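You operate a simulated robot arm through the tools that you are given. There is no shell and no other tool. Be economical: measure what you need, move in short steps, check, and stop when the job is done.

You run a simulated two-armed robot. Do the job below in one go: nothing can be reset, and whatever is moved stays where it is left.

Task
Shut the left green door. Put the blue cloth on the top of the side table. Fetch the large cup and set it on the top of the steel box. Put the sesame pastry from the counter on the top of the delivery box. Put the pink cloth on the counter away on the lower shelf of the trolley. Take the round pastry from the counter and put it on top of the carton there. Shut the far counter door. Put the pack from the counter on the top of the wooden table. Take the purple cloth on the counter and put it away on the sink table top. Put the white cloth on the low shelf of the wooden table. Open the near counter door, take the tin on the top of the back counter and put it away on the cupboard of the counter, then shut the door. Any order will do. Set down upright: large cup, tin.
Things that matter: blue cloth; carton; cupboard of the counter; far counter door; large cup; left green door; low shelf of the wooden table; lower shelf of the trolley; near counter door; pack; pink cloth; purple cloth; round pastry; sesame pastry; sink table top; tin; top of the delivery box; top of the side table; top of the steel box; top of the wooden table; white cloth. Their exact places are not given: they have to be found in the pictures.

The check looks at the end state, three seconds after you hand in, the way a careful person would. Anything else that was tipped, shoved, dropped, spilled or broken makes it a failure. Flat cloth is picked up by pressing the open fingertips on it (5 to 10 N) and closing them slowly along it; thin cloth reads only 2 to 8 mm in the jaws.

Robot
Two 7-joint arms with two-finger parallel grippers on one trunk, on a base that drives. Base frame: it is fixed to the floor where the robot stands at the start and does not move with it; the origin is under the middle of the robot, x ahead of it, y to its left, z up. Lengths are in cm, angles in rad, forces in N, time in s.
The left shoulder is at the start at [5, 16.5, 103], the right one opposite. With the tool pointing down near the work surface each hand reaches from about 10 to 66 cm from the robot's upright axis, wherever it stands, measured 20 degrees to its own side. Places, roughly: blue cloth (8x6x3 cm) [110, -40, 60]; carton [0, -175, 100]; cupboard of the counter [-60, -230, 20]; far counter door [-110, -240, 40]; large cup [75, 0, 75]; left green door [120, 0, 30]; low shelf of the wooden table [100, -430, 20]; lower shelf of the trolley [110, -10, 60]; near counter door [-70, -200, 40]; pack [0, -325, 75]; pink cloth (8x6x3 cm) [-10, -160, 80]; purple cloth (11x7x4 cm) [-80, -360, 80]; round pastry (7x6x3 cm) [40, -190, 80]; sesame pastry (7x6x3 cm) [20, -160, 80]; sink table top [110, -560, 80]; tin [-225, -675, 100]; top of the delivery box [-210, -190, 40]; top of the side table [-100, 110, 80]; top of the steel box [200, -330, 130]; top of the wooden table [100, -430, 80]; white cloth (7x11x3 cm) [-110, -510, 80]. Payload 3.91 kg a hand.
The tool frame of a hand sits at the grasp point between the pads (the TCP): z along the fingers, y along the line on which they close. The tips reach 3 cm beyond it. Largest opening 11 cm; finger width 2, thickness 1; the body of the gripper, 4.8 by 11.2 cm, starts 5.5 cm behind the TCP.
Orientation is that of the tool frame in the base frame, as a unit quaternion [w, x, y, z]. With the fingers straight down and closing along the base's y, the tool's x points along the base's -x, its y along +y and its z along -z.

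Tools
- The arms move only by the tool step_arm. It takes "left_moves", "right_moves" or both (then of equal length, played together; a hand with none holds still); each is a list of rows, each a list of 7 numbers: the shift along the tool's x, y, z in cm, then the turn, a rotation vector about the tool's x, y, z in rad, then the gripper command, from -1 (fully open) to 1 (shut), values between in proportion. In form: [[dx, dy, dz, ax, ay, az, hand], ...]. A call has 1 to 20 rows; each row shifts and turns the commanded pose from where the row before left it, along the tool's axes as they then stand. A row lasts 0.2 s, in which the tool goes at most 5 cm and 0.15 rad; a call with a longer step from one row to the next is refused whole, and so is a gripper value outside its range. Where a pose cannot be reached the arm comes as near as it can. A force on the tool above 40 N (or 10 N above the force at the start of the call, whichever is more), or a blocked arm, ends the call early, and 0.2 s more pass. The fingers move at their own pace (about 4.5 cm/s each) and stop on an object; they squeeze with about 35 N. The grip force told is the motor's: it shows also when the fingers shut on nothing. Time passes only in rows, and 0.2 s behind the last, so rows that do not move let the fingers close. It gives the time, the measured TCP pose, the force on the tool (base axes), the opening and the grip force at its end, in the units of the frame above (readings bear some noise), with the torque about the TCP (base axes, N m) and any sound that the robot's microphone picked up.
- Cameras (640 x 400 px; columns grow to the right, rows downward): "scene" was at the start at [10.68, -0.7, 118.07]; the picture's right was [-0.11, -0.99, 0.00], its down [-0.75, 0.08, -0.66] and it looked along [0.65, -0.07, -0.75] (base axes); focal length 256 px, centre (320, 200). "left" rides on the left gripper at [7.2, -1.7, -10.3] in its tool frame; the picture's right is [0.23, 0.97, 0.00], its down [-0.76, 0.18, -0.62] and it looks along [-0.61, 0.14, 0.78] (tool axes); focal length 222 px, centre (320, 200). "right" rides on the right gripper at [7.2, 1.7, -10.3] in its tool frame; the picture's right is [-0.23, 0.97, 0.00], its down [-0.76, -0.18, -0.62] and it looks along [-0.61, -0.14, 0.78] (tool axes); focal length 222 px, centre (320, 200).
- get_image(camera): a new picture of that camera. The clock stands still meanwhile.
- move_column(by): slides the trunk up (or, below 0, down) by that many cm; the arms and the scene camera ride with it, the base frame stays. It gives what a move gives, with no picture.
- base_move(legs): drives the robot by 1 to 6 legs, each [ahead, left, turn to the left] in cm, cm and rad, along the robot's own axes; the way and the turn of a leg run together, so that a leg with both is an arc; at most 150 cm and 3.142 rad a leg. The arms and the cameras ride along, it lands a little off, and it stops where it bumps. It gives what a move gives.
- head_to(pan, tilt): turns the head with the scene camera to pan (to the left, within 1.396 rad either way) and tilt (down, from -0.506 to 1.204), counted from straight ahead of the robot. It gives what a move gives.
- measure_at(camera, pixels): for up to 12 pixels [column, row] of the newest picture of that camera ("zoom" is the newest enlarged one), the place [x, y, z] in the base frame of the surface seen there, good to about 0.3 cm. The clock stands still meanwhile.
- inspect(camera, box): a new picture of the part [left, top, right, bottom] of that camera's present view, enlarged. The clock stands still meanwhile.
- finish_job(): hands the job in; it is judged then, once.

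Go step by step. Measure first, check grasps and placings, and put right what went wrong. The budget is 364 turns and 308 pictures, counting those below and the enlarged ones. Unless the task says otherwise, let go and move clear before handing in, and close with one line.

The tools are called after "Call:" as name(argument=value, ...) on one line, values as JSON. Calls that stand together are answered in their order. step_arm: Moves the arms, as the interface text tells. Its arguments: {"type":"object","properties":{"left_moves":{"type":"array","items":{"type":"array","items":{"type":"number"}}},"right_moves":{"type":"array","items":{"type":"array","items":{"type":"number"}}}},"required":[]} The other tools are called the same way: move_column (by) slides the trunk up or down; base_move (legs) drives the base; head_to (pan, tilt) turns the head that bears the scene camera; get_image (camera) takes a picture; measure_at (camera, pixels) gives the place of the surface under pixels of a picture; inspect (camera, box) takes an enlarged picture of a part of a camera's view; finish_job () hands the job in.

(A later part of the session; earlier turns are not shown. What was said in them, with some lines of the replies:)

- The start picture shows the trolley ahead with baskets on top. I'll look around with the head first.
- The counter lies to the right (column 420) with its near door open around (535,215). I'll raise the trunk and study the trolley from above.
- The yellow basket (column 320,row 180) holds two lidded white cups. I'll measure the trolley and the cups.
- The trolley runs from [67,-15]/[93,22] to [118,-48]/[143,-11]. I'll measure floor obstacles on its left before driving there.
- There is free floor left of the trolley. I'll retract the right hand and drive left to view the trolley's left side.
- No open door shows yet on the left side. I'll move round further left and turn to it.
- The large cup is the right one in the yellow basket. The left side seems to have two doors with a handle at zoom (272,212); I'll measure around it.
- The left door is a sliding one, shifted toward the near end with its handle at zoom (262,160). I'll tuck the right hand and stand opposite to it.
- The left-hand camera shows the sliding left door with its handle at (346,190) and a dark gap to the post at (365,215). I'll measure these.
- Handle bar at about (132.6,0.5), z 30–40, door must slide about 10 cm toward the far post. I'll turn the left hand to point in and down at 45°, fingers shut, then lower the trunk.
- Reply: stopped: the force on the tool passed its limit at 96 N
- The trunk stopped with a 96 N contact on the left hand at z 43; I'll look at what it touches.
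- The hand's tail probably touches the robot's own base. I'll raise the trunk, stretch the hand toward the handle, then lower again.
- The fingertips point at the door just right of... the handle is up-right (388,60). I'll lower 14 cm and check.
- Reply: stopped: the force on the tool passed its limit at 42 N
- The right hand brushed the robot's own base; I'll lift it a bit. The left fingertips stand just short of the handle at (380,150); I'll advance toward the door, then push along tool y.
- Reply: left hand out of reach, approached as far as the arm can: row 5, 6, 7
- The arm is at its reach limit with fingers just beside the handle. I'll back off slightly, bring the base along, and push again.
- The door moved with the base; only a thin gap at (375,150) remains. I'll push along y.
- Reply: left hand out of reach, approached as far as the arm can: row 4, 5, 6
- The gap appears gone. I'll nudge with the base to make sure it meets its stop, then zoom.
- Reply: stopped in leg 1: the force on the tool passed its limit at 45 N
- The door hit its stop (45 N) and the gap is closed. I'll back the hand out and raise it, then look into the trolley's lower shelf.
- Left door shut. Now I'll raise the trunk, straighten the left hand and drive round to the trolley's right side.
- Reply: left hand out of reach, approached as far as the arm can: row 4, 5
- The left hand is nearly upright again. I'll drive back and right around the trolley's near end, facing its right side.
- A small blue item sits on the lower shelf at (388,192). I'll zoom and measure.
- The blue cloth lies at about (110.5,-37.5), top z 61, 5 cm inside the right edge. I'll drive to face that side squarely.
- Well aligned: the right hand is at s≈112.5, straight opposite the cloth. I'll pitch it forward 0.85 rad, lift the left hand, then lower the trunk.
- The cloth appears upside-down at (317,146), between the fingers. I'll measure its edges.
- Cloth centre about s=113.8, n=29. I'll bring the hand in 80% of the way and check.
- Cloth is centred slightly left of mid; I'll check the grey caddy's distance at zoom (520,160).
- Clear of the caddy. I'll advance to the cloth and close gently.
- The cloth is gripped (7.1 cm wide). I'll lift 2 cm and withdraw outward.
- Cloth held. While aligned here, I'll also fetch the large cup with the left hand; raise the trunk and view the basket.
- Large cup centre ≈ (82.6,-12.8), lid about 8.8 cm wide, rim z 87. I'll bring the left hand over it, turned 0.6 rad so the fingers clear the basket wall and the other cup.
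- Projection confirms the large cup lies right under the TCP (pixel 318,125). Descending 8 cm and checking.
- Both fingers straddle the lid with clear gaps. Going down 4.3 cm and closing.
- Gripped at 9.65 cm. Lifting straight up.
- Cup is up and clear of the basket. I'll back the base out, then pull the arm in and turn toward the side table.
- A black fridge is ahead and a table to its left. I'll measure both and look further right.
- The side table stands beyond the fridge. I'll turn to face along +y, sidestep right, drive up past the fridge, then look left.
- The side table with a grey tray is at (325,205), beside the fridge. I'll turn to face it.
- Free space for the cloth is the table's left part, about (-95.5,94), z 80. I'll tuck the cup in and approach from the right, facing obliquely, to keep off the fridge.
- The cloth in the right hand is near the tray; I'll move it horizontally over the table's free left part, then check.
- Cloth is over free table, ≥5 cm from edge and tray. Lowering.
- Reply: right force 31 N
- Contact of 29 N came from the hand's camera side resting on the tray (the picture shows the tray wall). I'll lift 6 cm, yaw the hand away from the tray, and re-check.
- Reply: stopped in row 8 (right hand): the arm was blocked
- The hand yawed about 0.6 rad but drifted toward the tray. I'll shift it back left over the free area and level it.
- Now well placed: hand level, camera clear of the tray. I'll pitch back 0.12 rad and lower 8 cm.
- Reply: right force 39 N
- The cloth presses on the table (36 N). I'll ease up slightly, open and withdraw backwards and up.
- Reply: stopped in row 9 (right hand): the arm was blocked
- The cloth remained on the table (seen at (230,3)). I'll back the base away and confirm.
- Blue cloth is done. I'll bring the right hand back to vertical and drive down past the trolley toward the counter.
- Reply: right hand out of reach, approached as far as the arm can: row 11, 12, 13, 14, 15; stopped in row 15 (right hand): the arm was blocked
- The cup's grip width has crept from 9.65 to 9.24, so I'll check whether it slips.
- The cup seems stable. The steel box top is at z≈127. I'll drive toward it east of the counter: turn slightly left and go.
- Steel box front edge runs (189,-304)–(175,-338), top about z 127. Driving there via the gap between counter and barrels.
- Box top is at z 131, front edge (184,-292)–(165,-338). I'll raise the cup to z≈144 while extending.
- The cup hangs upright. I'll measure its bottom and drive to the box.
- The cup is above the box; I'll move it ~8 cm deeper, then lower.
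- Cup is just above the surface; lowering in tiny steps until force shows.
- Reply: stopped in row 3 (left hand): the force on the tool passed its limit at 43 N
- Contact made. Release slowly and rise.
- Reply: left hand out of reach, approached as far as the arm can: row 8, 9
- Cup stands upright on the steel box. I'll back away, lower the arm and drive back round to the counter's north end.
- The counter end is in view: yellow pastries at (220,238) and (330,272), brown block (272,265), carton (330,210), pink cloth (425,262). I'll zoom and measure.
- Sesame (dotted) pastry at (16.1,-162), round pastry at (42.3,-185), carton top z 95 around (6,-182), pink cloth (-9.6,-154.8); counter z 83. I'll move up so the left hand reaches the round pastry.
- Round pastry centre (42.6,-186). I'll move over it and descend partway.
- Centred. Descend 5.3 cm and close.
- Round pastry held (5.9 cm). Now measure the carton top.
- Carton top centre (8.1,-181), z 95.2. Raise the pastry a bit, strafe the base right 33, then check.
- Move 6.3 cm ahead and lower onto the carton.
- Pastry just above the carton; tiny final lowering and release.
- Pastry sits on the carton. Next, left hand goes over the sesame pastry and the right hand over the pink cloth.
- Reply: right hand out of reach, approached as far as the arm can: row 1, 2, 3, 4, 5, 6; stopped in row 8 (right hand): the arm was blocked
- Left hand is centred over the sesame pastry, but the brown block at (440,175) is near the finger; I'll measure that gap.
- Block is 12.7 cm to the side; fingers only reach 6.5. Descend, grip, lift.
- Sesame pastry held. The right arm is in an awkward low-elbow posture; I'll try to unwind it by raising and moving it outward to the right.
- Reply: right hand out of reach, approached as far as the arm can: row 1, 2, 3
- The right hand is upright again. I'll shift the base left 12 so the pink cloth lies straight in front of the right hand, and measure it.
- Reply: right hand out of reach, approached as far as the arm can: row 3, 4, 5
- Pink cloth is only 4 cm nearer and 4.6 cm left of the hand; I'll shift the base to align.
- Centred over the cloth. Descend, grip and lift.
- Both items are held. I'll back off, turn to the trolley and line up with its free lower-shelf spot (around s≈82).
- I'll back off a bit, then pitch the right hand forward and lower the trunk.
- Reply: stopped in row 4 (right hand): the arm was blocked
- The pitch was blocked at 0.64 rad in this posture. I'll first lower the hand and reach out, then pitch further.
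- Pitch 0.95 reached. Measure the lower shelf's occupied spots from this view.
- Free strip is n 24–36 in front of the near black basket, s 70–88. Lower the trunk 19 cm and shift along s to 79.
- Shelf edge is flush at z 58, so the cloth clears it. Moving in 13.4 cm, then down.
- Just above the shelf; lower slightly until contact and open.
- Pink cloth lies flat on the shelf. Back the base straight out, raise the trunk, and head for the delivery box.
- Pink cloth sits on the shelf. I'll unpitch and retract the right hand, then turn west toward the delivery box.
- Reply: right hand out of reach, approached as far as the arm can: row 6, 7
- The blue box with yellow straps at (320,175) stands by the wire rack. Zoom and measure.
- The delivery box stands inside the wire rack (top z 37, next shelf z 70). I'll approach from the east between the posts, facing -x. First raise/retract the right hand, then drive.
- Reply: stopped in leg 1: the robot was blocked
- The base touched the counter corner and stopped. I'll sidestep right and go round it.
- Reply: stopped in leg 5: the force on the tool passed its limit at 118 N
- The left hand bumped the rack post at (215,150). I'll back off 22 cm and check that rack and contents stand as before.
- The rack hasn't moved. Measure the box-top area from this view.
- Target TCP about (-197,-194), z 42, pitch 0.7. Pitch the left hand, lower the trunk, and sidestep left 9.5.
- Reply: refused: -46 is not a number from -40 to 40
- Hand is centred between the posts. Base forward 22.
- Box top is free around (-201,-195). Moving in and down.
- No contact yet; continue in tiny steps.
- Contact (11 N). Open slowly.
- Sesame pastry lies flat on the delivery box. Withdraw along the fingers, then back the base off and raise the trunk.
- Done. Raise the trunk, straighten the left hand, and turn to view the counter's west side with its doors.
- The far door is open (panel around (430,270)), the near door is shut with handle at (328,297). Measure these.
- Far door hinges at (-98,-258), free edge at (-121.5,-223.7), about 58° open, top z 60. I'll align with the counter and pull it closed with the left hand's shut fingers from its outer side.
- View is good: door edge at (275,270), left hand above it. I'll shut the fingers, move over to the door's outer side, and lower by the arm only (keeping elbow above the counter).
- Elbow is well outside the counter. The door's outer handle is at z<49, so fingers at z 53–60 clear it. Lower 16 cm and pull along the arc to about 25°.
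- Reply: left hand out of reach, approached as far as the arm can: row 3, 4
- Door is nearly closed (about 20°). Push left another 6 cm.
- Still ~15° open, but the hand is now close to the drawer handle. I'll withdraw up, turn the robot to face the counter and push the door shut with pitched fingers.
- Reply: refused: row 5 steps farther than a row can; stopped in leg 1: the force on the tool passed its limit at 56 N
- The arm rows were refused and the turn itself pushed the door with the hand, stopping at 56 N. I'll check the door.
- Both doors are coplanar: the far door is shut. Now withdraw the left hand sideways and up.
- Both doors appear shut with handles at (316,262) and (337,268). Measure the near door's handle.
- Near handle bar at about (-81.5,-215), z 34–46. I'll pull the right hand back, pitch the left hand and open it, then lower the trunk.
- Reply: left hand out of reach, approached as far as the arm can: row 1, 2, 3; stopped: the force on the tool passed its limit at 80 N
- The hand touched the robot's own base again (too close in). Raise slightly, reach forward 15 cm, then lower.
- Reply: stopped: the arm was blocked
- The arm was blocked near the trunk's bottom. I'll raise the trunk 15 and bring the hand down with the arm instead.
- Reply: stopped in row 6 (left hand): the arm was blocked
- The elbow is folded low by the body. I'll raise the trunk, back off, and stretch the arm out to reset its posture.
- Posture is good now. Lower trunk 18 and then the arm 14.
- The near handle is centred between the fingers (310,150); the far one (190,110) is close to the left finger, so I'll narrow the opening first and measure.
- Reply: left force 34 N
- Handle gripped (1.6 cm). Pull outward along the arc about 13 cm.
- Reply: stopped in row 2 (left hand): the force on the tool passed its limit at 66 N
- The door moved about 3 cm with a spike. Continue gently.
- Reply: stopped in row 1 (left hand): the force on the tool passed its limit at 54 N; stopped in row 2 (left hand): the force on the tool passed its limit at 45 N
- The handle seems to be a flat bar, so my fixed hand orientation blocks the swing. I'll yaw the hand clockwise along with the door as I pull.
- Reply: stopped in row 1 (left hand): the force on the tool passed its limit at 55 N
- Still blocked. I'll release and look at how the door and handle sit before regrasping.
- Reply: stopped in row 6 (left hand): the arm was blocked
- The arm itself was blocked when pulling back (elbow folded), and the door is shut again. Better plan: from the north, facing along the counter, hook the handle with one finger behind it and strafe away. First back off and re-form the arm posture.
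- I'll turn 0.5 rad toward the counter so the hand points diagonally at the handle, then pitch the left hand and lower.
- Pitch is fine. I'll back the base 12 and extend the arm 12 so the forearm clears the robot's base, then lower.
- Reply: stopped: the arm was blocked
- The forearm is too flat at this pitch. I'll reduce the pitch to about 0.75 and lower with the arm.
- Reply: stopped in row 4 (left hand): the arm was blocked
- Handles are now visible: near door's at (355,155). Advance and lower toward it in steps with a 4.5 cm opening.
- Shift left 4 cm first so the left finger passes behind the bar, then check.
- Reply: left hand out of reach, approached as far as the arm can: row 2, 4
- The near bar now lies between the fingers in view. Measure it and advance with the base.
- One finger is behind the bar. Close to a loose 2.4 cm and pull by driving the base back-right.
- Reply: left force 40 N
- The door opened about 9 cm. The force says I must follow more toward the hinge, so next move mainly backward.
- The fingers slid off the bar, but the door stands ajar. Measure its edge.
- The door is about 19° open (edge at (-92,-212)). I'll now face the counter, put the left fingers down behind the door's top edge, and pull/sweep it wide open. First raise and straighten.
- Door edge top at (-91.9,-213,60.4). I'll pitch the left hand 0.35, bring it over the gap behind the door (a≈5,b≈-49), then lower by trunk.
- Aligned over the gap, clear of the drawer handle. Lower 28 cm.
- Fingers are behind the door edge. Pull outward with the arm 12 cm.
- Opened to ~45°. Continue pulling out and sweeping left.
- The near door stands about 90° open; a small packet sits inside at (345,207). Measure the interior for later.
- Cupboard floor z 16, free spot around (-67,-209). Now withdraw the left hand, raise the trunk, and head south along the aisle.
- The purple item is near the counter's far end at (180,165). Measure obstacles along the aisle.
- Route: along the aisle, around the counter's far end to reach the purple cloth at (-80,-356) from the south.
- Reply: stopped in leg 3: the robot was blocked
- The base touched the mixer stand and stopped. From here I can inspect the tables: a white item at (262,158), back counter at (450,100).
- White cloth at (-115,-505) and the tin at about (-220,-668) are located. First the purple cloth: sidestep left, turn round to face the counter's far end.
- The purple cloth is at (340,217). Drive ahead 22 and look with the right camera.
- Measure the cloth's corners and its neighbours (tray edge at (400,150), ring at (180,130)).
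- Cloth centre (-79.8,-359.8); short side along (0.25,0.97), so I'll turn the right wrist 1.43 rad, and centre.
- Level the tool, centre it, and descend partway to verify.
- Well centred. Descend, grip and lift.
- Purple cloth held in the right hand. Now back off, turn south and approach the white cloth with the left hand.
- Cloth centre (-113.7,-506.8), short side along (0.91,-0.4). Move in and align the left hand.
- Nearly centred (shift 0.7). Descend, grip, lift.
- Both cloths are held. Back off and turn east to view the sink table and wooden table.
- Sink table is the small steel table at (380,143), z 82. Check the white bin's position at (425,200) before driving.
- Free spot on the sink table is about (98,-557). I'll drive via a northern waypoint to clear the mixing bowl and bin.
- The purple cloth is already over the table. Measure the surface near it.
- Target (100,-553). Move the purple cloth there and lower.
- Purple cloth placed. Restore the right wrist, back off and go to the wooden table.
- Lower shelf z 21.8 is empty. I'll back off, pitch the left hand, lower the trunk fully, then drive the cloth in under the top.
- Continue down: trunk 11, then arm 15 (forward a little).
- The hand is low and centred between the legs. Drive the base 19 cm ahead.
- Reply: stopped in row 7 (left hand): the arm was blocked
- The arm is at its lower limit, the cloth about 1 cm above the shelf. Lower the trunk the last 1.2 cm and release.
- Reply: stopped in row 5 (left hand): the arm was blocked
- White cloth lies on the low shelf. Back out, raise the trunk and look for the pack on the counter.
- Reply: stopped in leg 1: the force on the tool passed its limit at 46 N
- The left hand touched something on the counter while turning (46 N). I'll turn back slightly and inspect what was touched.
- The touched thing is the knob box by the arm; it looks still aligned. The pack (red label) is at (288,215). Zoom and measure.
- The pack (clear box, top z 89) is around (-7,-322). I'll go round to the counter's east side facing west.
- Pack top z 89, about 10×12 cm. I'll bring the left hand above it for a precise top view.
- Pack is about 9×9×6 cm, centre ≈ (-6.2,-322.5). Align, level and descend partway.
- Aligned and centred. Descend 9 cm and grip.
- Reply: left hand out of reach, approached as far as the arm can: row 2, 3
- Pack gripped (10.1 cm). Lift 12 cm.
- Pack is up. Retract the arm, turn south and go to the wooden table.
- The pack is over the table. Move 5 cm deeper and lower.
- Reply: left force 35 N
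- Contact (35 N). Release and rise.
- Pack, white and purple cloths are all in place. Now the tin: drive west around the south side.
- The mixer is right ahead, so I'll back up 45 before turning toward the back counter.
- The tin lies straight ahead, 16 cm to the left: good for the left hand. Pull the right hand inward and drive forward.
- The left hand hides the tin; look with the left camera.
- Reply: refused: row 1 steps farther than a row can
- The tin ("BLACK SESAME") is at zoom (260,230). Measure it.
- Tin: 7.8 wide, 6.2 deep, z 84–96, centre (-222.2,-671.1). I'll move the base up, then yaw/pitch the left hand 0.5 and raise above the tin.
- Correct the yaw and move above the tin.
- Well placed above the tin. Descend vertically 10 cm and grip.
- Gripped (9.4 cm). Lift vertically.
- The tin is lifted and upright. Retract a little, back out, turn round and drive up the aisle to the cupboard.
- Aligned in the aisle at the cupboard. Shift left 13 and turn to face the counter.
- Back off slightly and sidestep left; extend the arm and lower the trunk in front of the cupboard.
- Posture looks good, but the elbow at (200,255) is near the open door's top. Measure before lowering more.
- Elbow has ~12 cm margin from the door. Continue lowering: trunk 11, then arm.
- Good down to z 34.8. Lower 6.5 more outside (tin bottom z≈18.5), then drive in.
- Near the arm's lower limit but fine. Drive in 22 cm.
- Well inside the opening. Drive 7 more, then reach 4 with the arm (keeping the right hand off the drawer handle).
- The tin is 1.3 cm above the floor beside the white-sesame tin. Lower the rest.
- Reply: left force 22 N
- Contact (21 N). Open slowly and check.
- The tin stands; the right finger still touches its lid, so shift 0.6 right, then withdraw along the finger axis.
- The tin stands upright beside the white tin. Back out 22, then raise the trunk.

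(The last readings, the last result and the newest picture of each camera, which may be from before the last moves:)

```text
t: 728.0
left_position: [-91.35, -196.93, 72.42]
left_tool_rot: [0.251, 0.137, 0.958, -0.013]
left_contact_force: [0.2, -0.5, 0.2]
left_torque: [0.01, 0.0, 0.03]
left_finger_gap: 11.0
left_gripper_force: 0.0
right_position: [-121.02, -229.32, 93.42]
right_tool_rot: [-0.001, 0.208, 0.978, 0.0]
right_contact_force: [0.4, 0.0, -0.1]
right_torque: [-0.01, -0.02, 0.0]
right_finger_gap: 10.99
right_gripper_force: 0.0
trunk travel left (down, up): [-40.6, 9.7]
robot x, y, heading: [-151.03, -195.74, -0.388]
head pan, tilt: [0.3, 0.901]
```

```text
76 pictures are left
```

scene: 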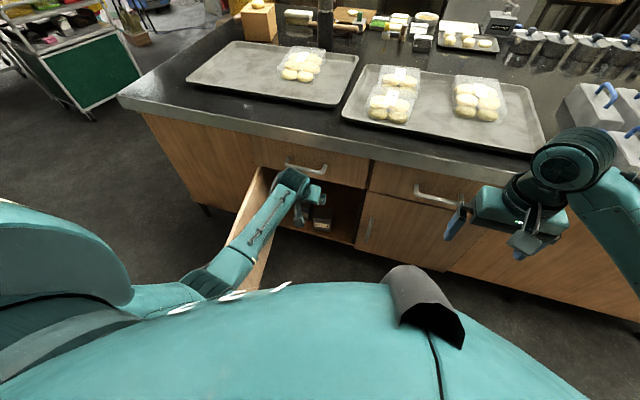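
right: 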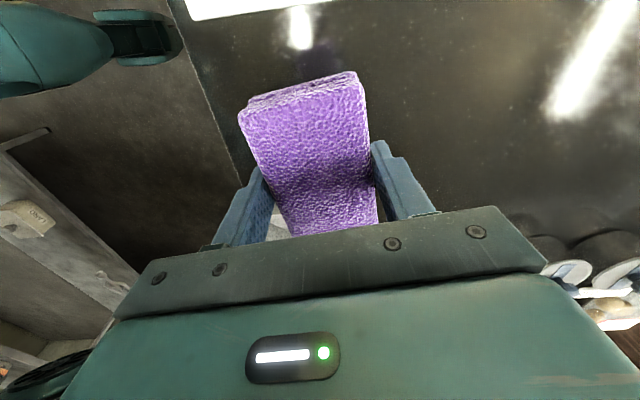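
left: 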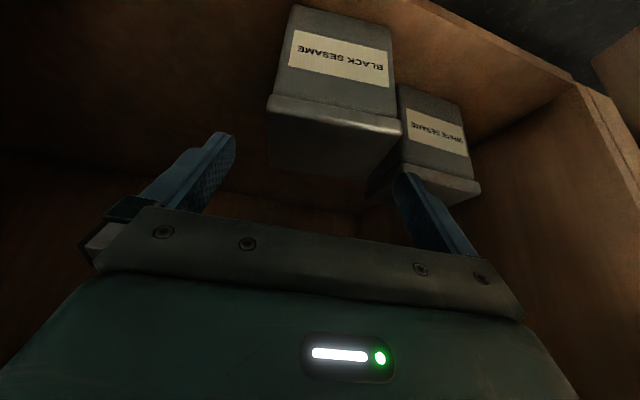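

Raise fully, then go north of the open door to push it shut from its outer face.

Call:
move_column(by=9.6)

Call:
base_move(legs=[[0, 62, 0], [0, 0, -1.58], [-26, 14, 0]])

Call:
step_arm(left_moves=[[0, 0, 0, 0, 0.13, 0, 1], [0, 0, 0, 0, 0.13, 0, 1], [0, 0, 0, 0, 0.13, 0, 1], [0, 0, 0, 0, 0.12, 0, 1]])

Call:
head_to(pan=0.2, tilt=0.85)

Call:
get_image(camera="scene")

```text
t: 729.2
left_position: [-91.36, -196.88, 82.13]
left_tool_rot: [0.252, 0.137, 0.958, -0.013]
left_contact_force: [-1.2, -0.2, 0.3]
left_torque: [-0.01, -0.01, 0.04]
left_finger_gap: 11.0
left_gripper_force: 0.1
right_position: [-120.98, -229.33, 103.05]
right_tool_rot: [0.001, 0.207, 0.978, 0.0]
right_contact_force: [0.3, -0.4, -0.1]
right_torque: [-0.01, 0.05, -0.01]
right_finger_gap: 11.02
right_gripper_force: 0.1
trunk travel left (down, up): [-50.2, 0.1]
robot x, y, heading: [-150.89, -195.56, -0.394]
head pan, tilt: [0.3, 0.901]
```

```text
t: 740.5
left_position: [-106.25, -180.33, 82.08]
left_tool_rot: [0.169, 0.776, 0.577, -0.189]
left_contact_force: [-0.4, 0.5, 0.3]
left_torque: [0.0, 0.0, 0.0]
left_finger_gap: 10.99
left_gripper_force: 0.1
right_position: [-138.56, -150.53, 103.04]
right_tool_rot: [0.001, 0.841, 0.541, -0.001]
right_contact_force: [0.6, -0.4, 1.4]
right_torque: [-0.04, -0.01, -0.02]
right_finger_gap: 11.01
right_gripper_force: 0.1
trunk travel left (down, up): [-50.2, 0.1]
robot x, y, heading: [-104.73, -120.94, -1.973]
head pan, tilt: [0.3, 0.901]
```

```text
t: 741.5
left_position: [-106.26, -180.22, 82.03]
left_tool_rot: [0.016, 0.799, 0.6, 0.015]
left_contact_force: [-0.6, 0.6, 0.3]
left_torque: [0.01, 0.0, 0.0]
left_finger_gap: 2.1
left_gripper_force: 0.0
right_position: [-138.57, -150.5, 102.96]
right_tool_rot: [0.0, 0.841, 0.542, 0.001]
right_contact_force: [-0.2, 0.4, -0.3]
right_torque: [-0.02, 0.01, -0.01]
right_finger_gap: 11.0
right_gripper_force: 0.1
trunk travel left (down, up): [-50.2, 0.1]
robot x, y, heading: [-104.3, -121.08, -1.969]
head pan, tilt: [0.3, 0.901]
```

```text
t: 742.2
left_position: [-106.38, -180.24, 82.06]
left_tool_rot: [0.017, 0.799, 0.601, 0.013]
left_contact_force: [-0.3, -0.3, -1.2]
left_torque: [0.02, -0.01, 0.01]
left_finger_gap: 0.01
left_gripper_force: 34.6
right_position: [-138.53, -150.6, 102.98]
right_tool_rot: [0.0, 0.84, 0.542, 0.0]
right_contact_force: [-0.2, -0.1, 0.2]
right_torque: [0.0, 0.0, 0.03]
right_finger_gap: 10.99
right_gripper_force: 0.0
trunk travel left (down, up): [-50.2, 0.1]
robot x, y, heading: [-104.79, -120.64, -1.973]
head pan, tilt: [0.201, 0.85]
```

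```text
75 pictures are left
```

scene: 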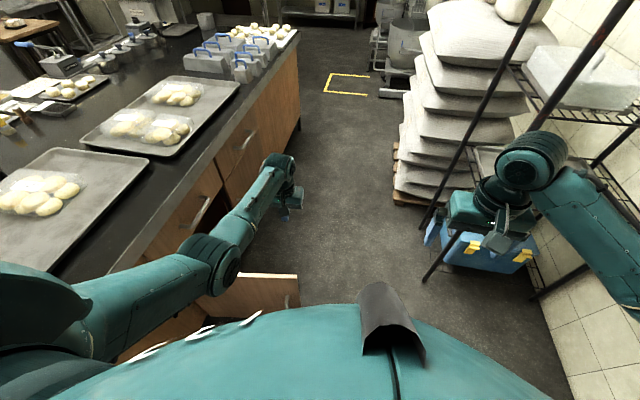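

The door and its handle are at (250,290). Place the left hand's shut fingers on its north face: back the base 12, retract 6, lower to z 56.

Call:
base_move(legs=[[-13, 5, 0]])

Call:
step_arm(left_moves=[[3, 0, 0, 0, -0.03, 0, 1], [3, 0, 0, 0, 0, 0, 1]])

Call:
move_column(by=-25)

Call:
get_image(camera="left")

Call:
get_image(camera="scene")

```text
t: 743.5
left_position: [-96.66, -170.22, 82.01]
left_tool_rot: [0.018, 0.799, 0.601, 0.013]
left_contact_force: [0.1, -0.5, 0.0]
left_torque: [0.0, 0.03, 0.02]
left_finger_gap: 0.0
left_gripper_force: 34.7
right_position: [-128.93, -140.49, 103.06]
right_tool_rot: [0.0, 0.84, 0.542, 0.001]
right_contact_force: [0.6, 1.0, 0.6]
right_torque: [-0.01, 0.02, -0.01]
right_finger_gap: 11.0
right_gripper_force: 0.1
trunk travel left (down, up): [-50.2, 0.1]
robot x, y, heading: [-95.25, -110.32, -1.968]
head pan, tilt: [0.201, 0.85]
```

```text
t: 744.1
left_position: [-95.08, -164.6, 82.01]
left_tool_rot: [0.027, 0.799, 0.6, 0.001]
left_contact_force: [-0.1, -1.0, 0.8]
left_torque: [0.04, 0.0, -0.01]
left_finger_gap: 0.01
left_gripper_force: 34.7
right_position: [-128.91, -140.49, 103.05]
right_tool_rot: [0.0, 0.841, 0.542, 0.0]
right_contact_force: [0.2, -0.3, -0.1]
right_torque: [-0.04, -0.01, -0.01]
right_finger_gap: 11.0
right_gripper_force: 0.0
trunk travel left (down, up): [-50.2, 0.1]
robot x, y, heading: [-94.7, -110.5, -1.97]
head pan, tilt: [0.201, 0.85]
```

```text
t: 746.7
left_position: [-95.06, -164.63, 56.88]
left_tool_rot: [0.027, 0.799, 0.601, 0.001]
left_contact_force: [-0.7, 0.4, 0.3]
left_torque: [0.0, 0.03, 0.01]
left_finger_gap: 0.0
left_gripper_force: 34.8
right_position: [-128.9, -140.47, 77.94]
right_tool_rot: [-0.001, 0.841, 0.541, 0.001]
right_contact_force: [0.2, 0.7, -0.7]
right_torque: [-0.04, 0.04, 0.03]
right_finger_gap: 11.0
right_gripper_force: 0.0
trunk travel left (down, up): [-25.2, 25.1]
robot x, y, heading: [-95.05, -110.76, -1.973]
head pan, tilt: [0.201, 0.85]
```

```text
74 pictures are left
```

left: 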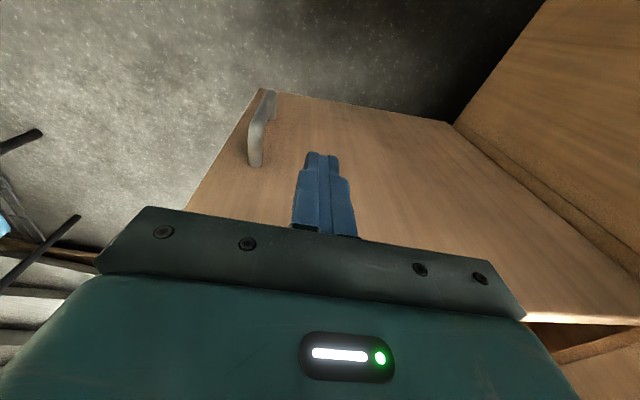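

```text
73 pictures are left
```

scene: 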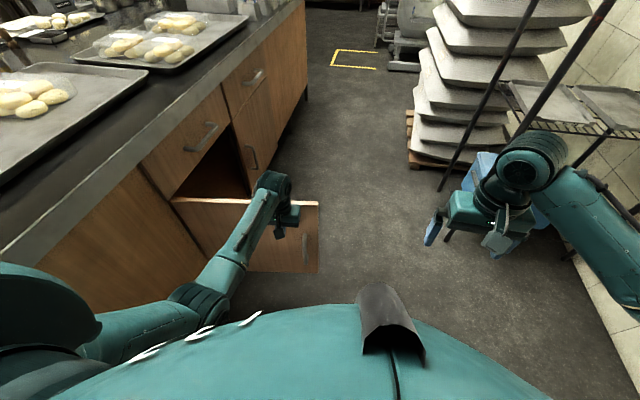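

Fingers face the door's outer side. Push: base ahead 16 with a little left.

Call:
base_move(legs=[[17, 3, 0]])

Call:
step_arm(left_moves=[[-1, 2, 0, 0, 0, 0, 1], [-1, 2, 0, 0, 0, 0, 1], [-1, 2, 0, 0, 0, 0, 1]])

Call:
get_image(camera="scene")

```text
t: 748.2
left_position: [-99.06, -181.31, 57.0]
left_tool_rot: [0.026, 0.799, 0.6, 0.001]
left_contact_force: [0.8, 0.3, -0.6]
left_torque: [-0.03, 0.04, -0.02]
left_finger_gap: 0.0
left_gripper_force: 34.9
right_position: [-132.78, -157.46, 78.06]
right_tool_rot: [0.0, 0.841, 0.542, 0.0]
right_contact_force: [-0.7, 0.9, 0.0]
right_torque: [-0.04, 0.02, -0.05]
right_finger_gap: 11.03
right_gripper_force: 0.0
trunk travel left (down, up): [-25.2, 25.1]
robot x, y, heading: [-98.9, -127.47, -1.972]
head pan, tilt: [0.201, 0.85]
```

```text
t: 749.0
left_position: [-94.07, -185.9, 57.36]
left_tool_rot: [0.027, 0.799, 0.6, 0.001]
left_contact_force: [0.2, 0.2, 0.0]
left_torque: [0.01, 0.03, -0.02]
left_finger_gap: 0.02
left_gripper_force: 35.3
right_position: [-132.77, -157.32, 77.98]
right_tool_rot: [0.0, 0.84, 0.542, 0.0]
right_contact_force: [0.4, -0.2, 0.0]
right_torque: [0.04, 0.02, -0.02]
right_finger_gap: 10.98
right_gripper_force: 0.1
trunk travel left (down, up): [-25.2, 25.1]
robot x, y, heading: [-98.79, -127.46, -1.97]
head pan, tilt: [0.201, 0.85]
```

```text
72 pictures are left
```

scene: 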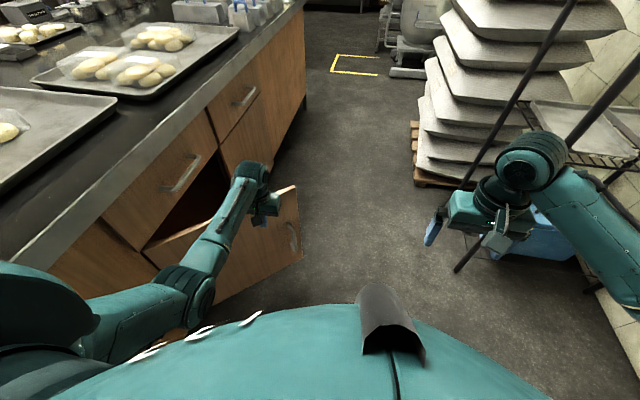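

Door swings shut well (about 50° left). Continue: base ahead 8, then arm left 13.

Call:
base_move(legs=[[9, 0, 0]])

Call:
step_arm(left_moves=[[-1.2, 2, 0, 0, 0, 0, 1], [-1.2, 2, 0, 0, 0, 0, 1], [-0.8, 2.2, 0, 0, 0, 0, 1], [-0.5, 2.2, 0, 0, 0, 0, 1], [-0.3, 2.2, 0, 0, 0, 0, 1], [0, 2, 0, 0, 0, 0, 1]])

Call:
get_image(camera="scene")

Call:
get_image(camera="left")

```text
t: 750.1
left_position: [-97.54, -194.18, 57.28]
left_tool_rot: [0.026, 0.799, 0.6, 0.002]
left_contact_force: [-0.4, -1.2, 0.1]
left_torque: [0.01, 0.0, -0.01]
left_finger_gap: 0.01
left_gripper_force: 35.2
right_position: [-136.31, -165.69, 78.06]
right_tool_rot: [-0.001, 0.84, 0.542, 0.0]
right_contact_force: [0.5, 0.0, -0.1]
right_torque: [0.02, 0.01, -0.04]
right_finger_gap: 11.01
right_gripper_force: 0.0
trunk travel left (down, up): [-25.2, 25.1]
robot x, y, heading: [-102.38, -136.11, -1.969]
head pan, tilt: [0.201, 0.85]
```

```text
t: 751.5
left_position: [-86.55, -201.62, 58.03]
left_tool_rot: [0.027, 0.799, 0.6, 0.001]
left_contact_force: [-0.1, 0.3, 0.2]
left_torque: [-0.01, -0.03, 0.02]
left_finger_gap: 0.01
left_gripper_force: 34.6
right_position: [-136.16, -165.61, 78.01]
right_tool_rot: [0.0, 0.841, 0.542, 0.001]
right_contact_force: [0.6, 0.9, -0.1]
right_torque: [0.01, 0.0, 0.05]
right_finger_gap: 10.99
right_gripper_force: 0.1
trunk travel left (down, up): [-25.2, 25.1]
robot x, y, heading: [-102.2, -135.98, -1.967]
head pan, tilt: [0.201, 0.85]
```

```text
71 pictures are left
```

scene: 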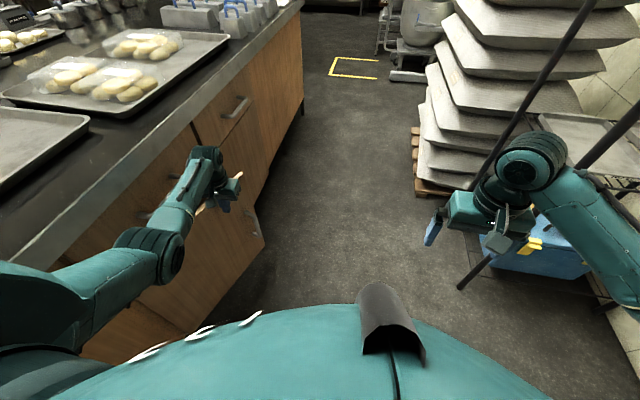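

```text
70 pictures are left
```

left: 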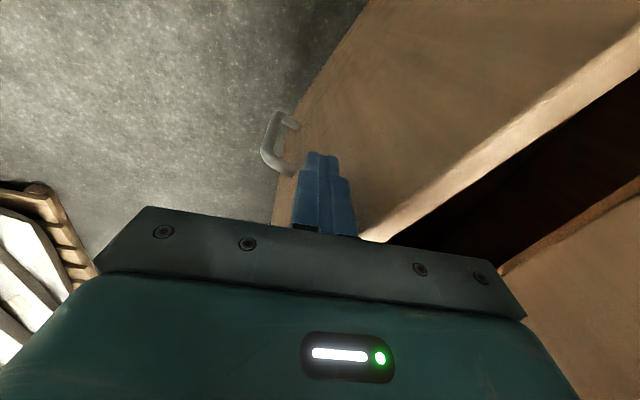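

About 20° left. Shift ahead 6 to clear the drawer handle, then push left.

Call:
base_move(legs=[[7, 0, 0]])

Call:
step_arm(left_moves=[[0, 1.5, 0, 0, 0, 0, 1], [0, 1.5, 0, 0, 0, 0, 1], [0, 1.2, 0, 0, 0, 0, 1], [0, 1.2, 0, 0, 0, 0, 1], [0, 1, 0, 0, 0, 0, 1], [0, 0.8, 0, 0, 0, 0, 1]])

Call:
get_image(camera="left")

Call:
inspect(camera="scene", box=[80, 80, 320, 280])

```text
t: 752.5
left_position: [-89.2, -208.01, 58.05]
left_tool_rot: [0.027, 0.798, 0.602, 0.001]
left_contact_force: [-0.1, 0.3, 0.6]
left_torque: [0.05, -0.02, 0.0]
left_finger_gap: 0.0
left_gripper_force: 35.3
right_position: [-138.95, -172.09, 78.0]
right_tool_rot: [0.0, 0.841, 0.541, 0.0]
right_contact_force: [0.2, -0.4, -0.1]
right_torque: [0.03, -0.02, 0.01]
right_finger_gap: 11.01
right_gripper_force: 0.1
trunk travel left (down, up): [-25.2, 25.1]
robot x, y, heading: [-105.41, -142.31, -1.974]
head pan, tilt: [0.201, 0.85]
```

```text
t: 753.9
left_position: [-82.28, -209.8, 58.4]
left_tool_rot: [0.025, 0.799, 0.601, 0.002]
left_contact_force: [-2.5, 3.6, 0.8]
left_torque: [-0.2, -0.17, 0.05]
left_finger_gap: 0.02
left_gripper_force: 34.9
right_position: [-138.93, -171.98, 78.11]
right_tool_rot: [0.001, 0.841, 0.542, -0.001]
right_contact_force: [-0.5, -0.7, 0.3]
right_torque: [0.0, 0.05, 0.04]
right_finger_gap: 11.01
right_gripper_force: 0.1
trunk travel left (down, up): [-25.2, 25.1]
robot x, y, heading: [-105.14, -142.37, -1.976]
head pan, tilt: [0.201, 0.85]
```

```text
69 pictures are left
```

left: 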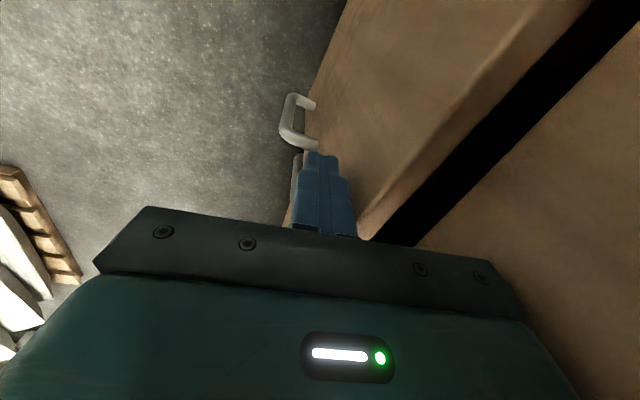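

```text
2.00 times, centred on (200, 180) of scene
```

zoom: 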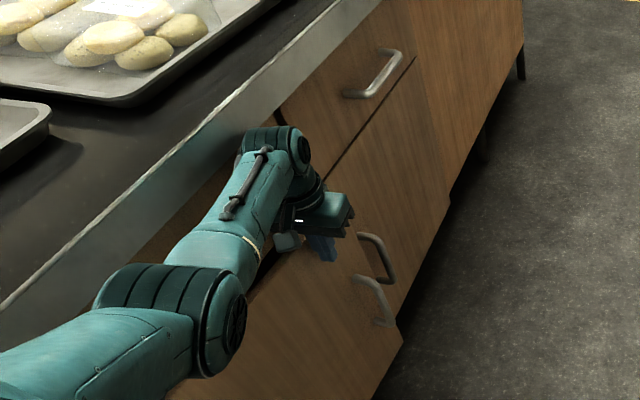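

Nearly closed. I'll roll the hand so the fingertips lean toward the door, and push the last bit.

Call:
step_arm(left_moves=[[0, -0.5, 0, -0.13, 0, 0, 1], [0, 0, 0, -0.13, 0, 0, 1], [0, 0, 0, -0.13, 0, 0, 1], [0, 0.92, 0.39, 0, 0, 0, 1], [0, 0.92, 0.39, 0, 0, 0, 1], [0, 0.92, 0.39, 0, 0, 0, 1], [0, 0.92, 0.39, 0, 0, 0, 1]])

Call:
get_image(camera="left")

```text
t: 755.6
left_position: [-79.94, -210.75, 58.15]
left_tool_rot: [0.176, 0.782, 0.586, 0.114]
left_contact_force: [-3.6, 0.1, -0.9]
left_torque: [0.05, -0.25, -0.15]
left_finger_gap: 0.02
left_gripper_force: 34.7
right_position: [-139.08, -171.92, 78.03]
right_tool_rot: [0.0, 0.841, 0.541, -0.001]
right_contact_force: [-0.1, -0.5, 0.1]
right_torque: [-0.03, 0.0, 0.0]
right_finger_gap: 11.0
right_gripper_force: 0.1
trunk travel left (down, up): [-25.2, 25.1]
robot x, y, heading: [-105.52, -141.95, -1.975]
head pan, tilt: [0.201, 0.85]
stopped in row 7 (left hand): the force on the tool passed its limit at 43 N (the readings are from after the stop); the commanded pose is now the measured one
```

```text
67 pictures are left
```

left: 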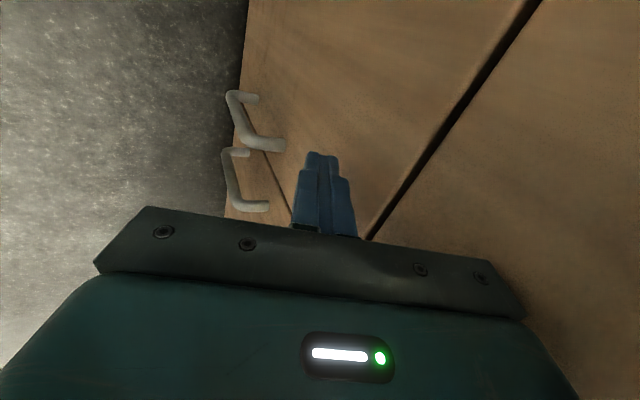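

The door looks shut (43 N stop). Measure both doors' planes.

Call:
measure_at(camera="left", pixels=[[380, 120], [300, 130], [360, 200], [262, 180], [255, 200], [520, 150], [400, 60], [275, 165]])

Call:
inspect(camera="left", box=[220, 60, 460, 240])

```text
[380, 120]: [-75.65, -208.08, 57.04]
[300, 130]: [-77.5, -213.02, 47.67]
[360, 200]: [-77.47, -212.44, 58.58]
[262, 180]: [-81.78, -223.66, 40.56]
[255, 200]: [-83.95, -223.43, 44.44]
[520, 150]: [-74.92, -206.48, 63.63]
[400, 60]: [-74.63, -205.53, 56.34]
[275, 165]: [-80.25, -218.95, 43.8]
```

```text
2.22 times, centred on (340, 150) of left
```

zoom: 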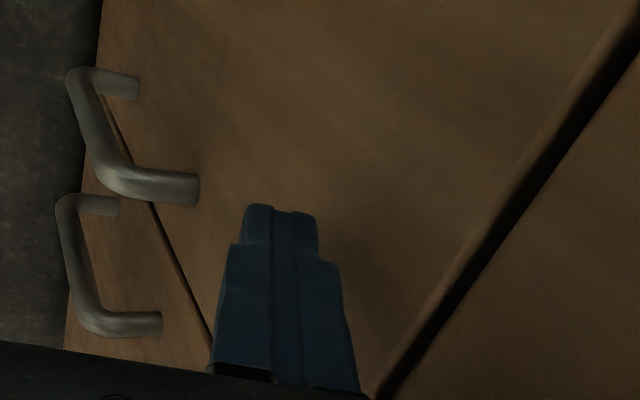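

Coplanar within 0.3 cm: near door is shut. Withdraw the hand and check.

Call:
step_arm(left_moves=[[0, -1.8, -0.8, 0, 0, 0, 1], [0, -2.8, -1.2, 0.13, 0, 0, 1], [0, -3, 0, 0.13, 0, 0, 1], [0, -3, 0, 0.13, 0, 0, 1], [2, -3, -2, 0, 0, 0, 1], [3, -1, -3, 0, 0, 0, 1]])

Call:
move_column(by=25)

Call:
head_to(pan=0.5, tilt=0.85)

Call:
get_image(camera="scene")

```text
t: 757.0
left_position: [-92.74, -201.49, 61.5]
left_tool_rot: [0.02, 0.801, 0.598, 0.0]
left_contact_force: [0.2, -0.2, 0.2]
left_torque: [0.02, 0.01, 0.0]
left_finger_gap: 0.0
left_gripper_force: 35.0
right_position: [-139.07, -171.81, 78.07]
right_tool_rot: [0.0, 0.841, 0.541, 0.0]
right_contact_force: [0.3, -0.2, 0.3]
right_torque: [0.01, 0.01, 0.02]
right_finger_gap: 10.99
right_gripper_force: 0.0
trunk travel left (down, up): [-25.2, 25.1]
robot x, y, heading: [-105.4, -142.0, -1.971]
head pan, tilt: [0.201, 0.85]
```

```text
t: 759.6
left_position: [-92.76, -201.62, 86.5]
left_tool_rot: [0.021, 0.801, 0.598, 0.0]
left_contact_force: [0.2, 0.3, 0.2]
left_torque: [0.0, 0.0, -0.03]
left_finger_gap: 0.0
left_gripper_force: 35.1
right_position: [-139.06, -171.91, 102.96]
right_tool_rot: [0.0, 0.841, 0.541, 0.001]
right_contact_force: [0.4, -0.2, 0.5]
right_torque: [-0.03, -0.01, -0.01]
right_finger_gap: 11.03
right_gripper_force: 0.0
trunk travel left (down, up): [-50.2, 0.1]
robot x, y, heading: [-105.21, -142.07, -1.973]
head pan, tilt: [0.201, 0.85]
```

```text
t: 760.4
left_position: [-92.78, -201.59, 86.34]
left_tool_rot: [0.021, 0.801, 0.598, 0.0]
left_contact_force: [0.2, -0.4, 0.2]
left_torque: [0.01, 0.01, 0.02]
left_finger_gap: 0.0
left_gripper_force: 35.3
right_position: [-139.02, -171.96, 103.04]
right_tool_rot: [0.0, 0.841, 0.541, -0.001]
right_contact_force: [0.5, -0.1, 1.0]
right_torque: [0.03, -0.01, -0.04]
right_finger_gap: 10.98
right_gripper_force: 0.0
trunk travel left (down, up): [-50.2, 0.1]
robot x, y, heading: [-105.2, -142.03, -1.973]
head pan, tilt: [0.499, 0.85]
```

```text
65 pictures are left
```

scene: 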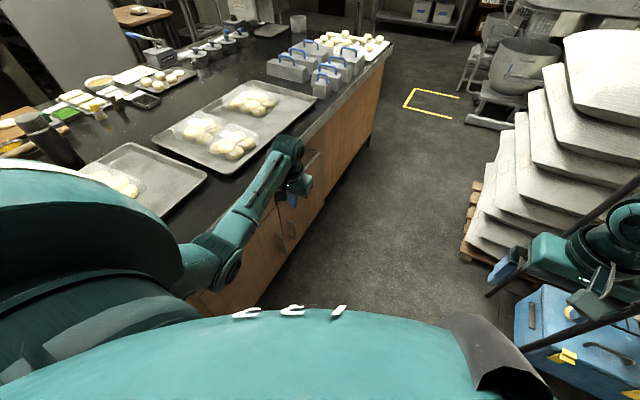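

Back the robot off and confirm both doors.

Call:
base_move(legs=[[-30, -12, 0.3]])

Call:
head_to(pan=0.25, tilt=0.7)

Call:
get_image(camera="scene")

Call:
inspect(camera="scene", box=[160, 140, 360, 320])

```text
t: 762.6
left_position: [-79.82, -163.19, 86.47]
left_tool_rot: [0.021, 0.703, 0.711, 0.003]
left_contact_force: [-0.1, 0.1, 0.6]
left_torque: [-0.01, 0.0, -0.02]
left_finger_gap: 0.02
left_gripper_force: 34.7
right_position: [-132.8, -148.44, 103.11]
right_tool_rot: [0.0, 0.752, 0.66, 0.0]
right_contact_force: [0.1, -0.6, 0.6]
right_torque: [0.0, -0.01, -0.01]
right_finger_gap: 10.99
right_gripper_force: 0.1
trunk travel left (down, up): [-50.2, 0.1]
robot x, y, heading: [-109.08, -109.76, -1.673]
head pan, tilt: [0.499, 0.85]
```

```text
t: 763.4
left_position: [-79.93, -163.22, 86.47]
left_tool_rot: [0.021, 0.704, 0.71, 0.002]
left_contact_force: [-0.1, 0.0, -0.5]
left_torque: [0.0, 0.01, 0.02]
left_finger_gap: 0.02
left_gripper_force: 34.8
right_position: [-132.83, -148.5, 103.07]
right_tool_rot: [0.0, 0.751, 0.66, 0.0]
right_contact_force: [-0.6, 0.1, 0.5]
right_torque: [-0.03, -0.02, 0.03]
right_finger_gap: 11.0
right_gripper_force: 0.0
trunk travel left (down, up): [-50.2, 0.1]
robot x, y, heading: [-109.3, -110.45, -1.674]
head pan, tilt: [0.25, 0.7]
```

```text
64 pictures are left
```

scene: 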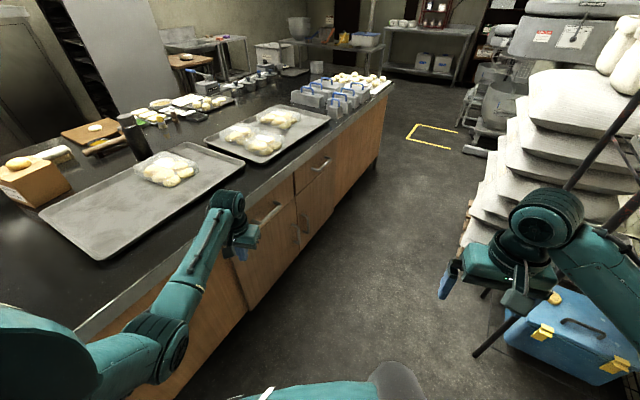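

```text
2.22 times, centred on (260, 230) of scene
```

zoom: 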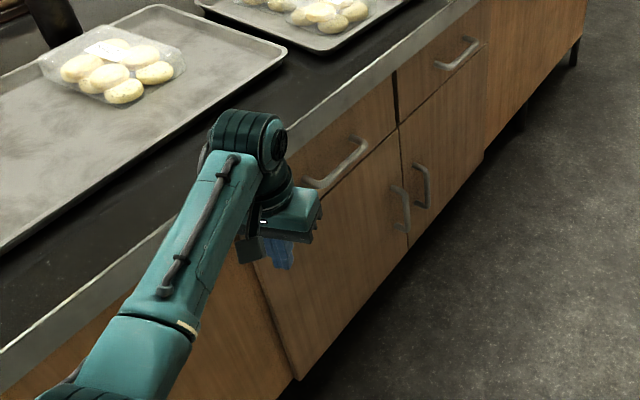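

Both counter doors are shut, the pastries sit on the carton and the delivery box, and both hands are empty and clear. Handing in.

Call:
finish_job()

```text
The job is handed in.
```

I finished every item on the list and handed the job in. While turning near the pack, the left hand bumped the knob box on the counter. It still looked lined up in later pictures, but I could not measure whether it moved.
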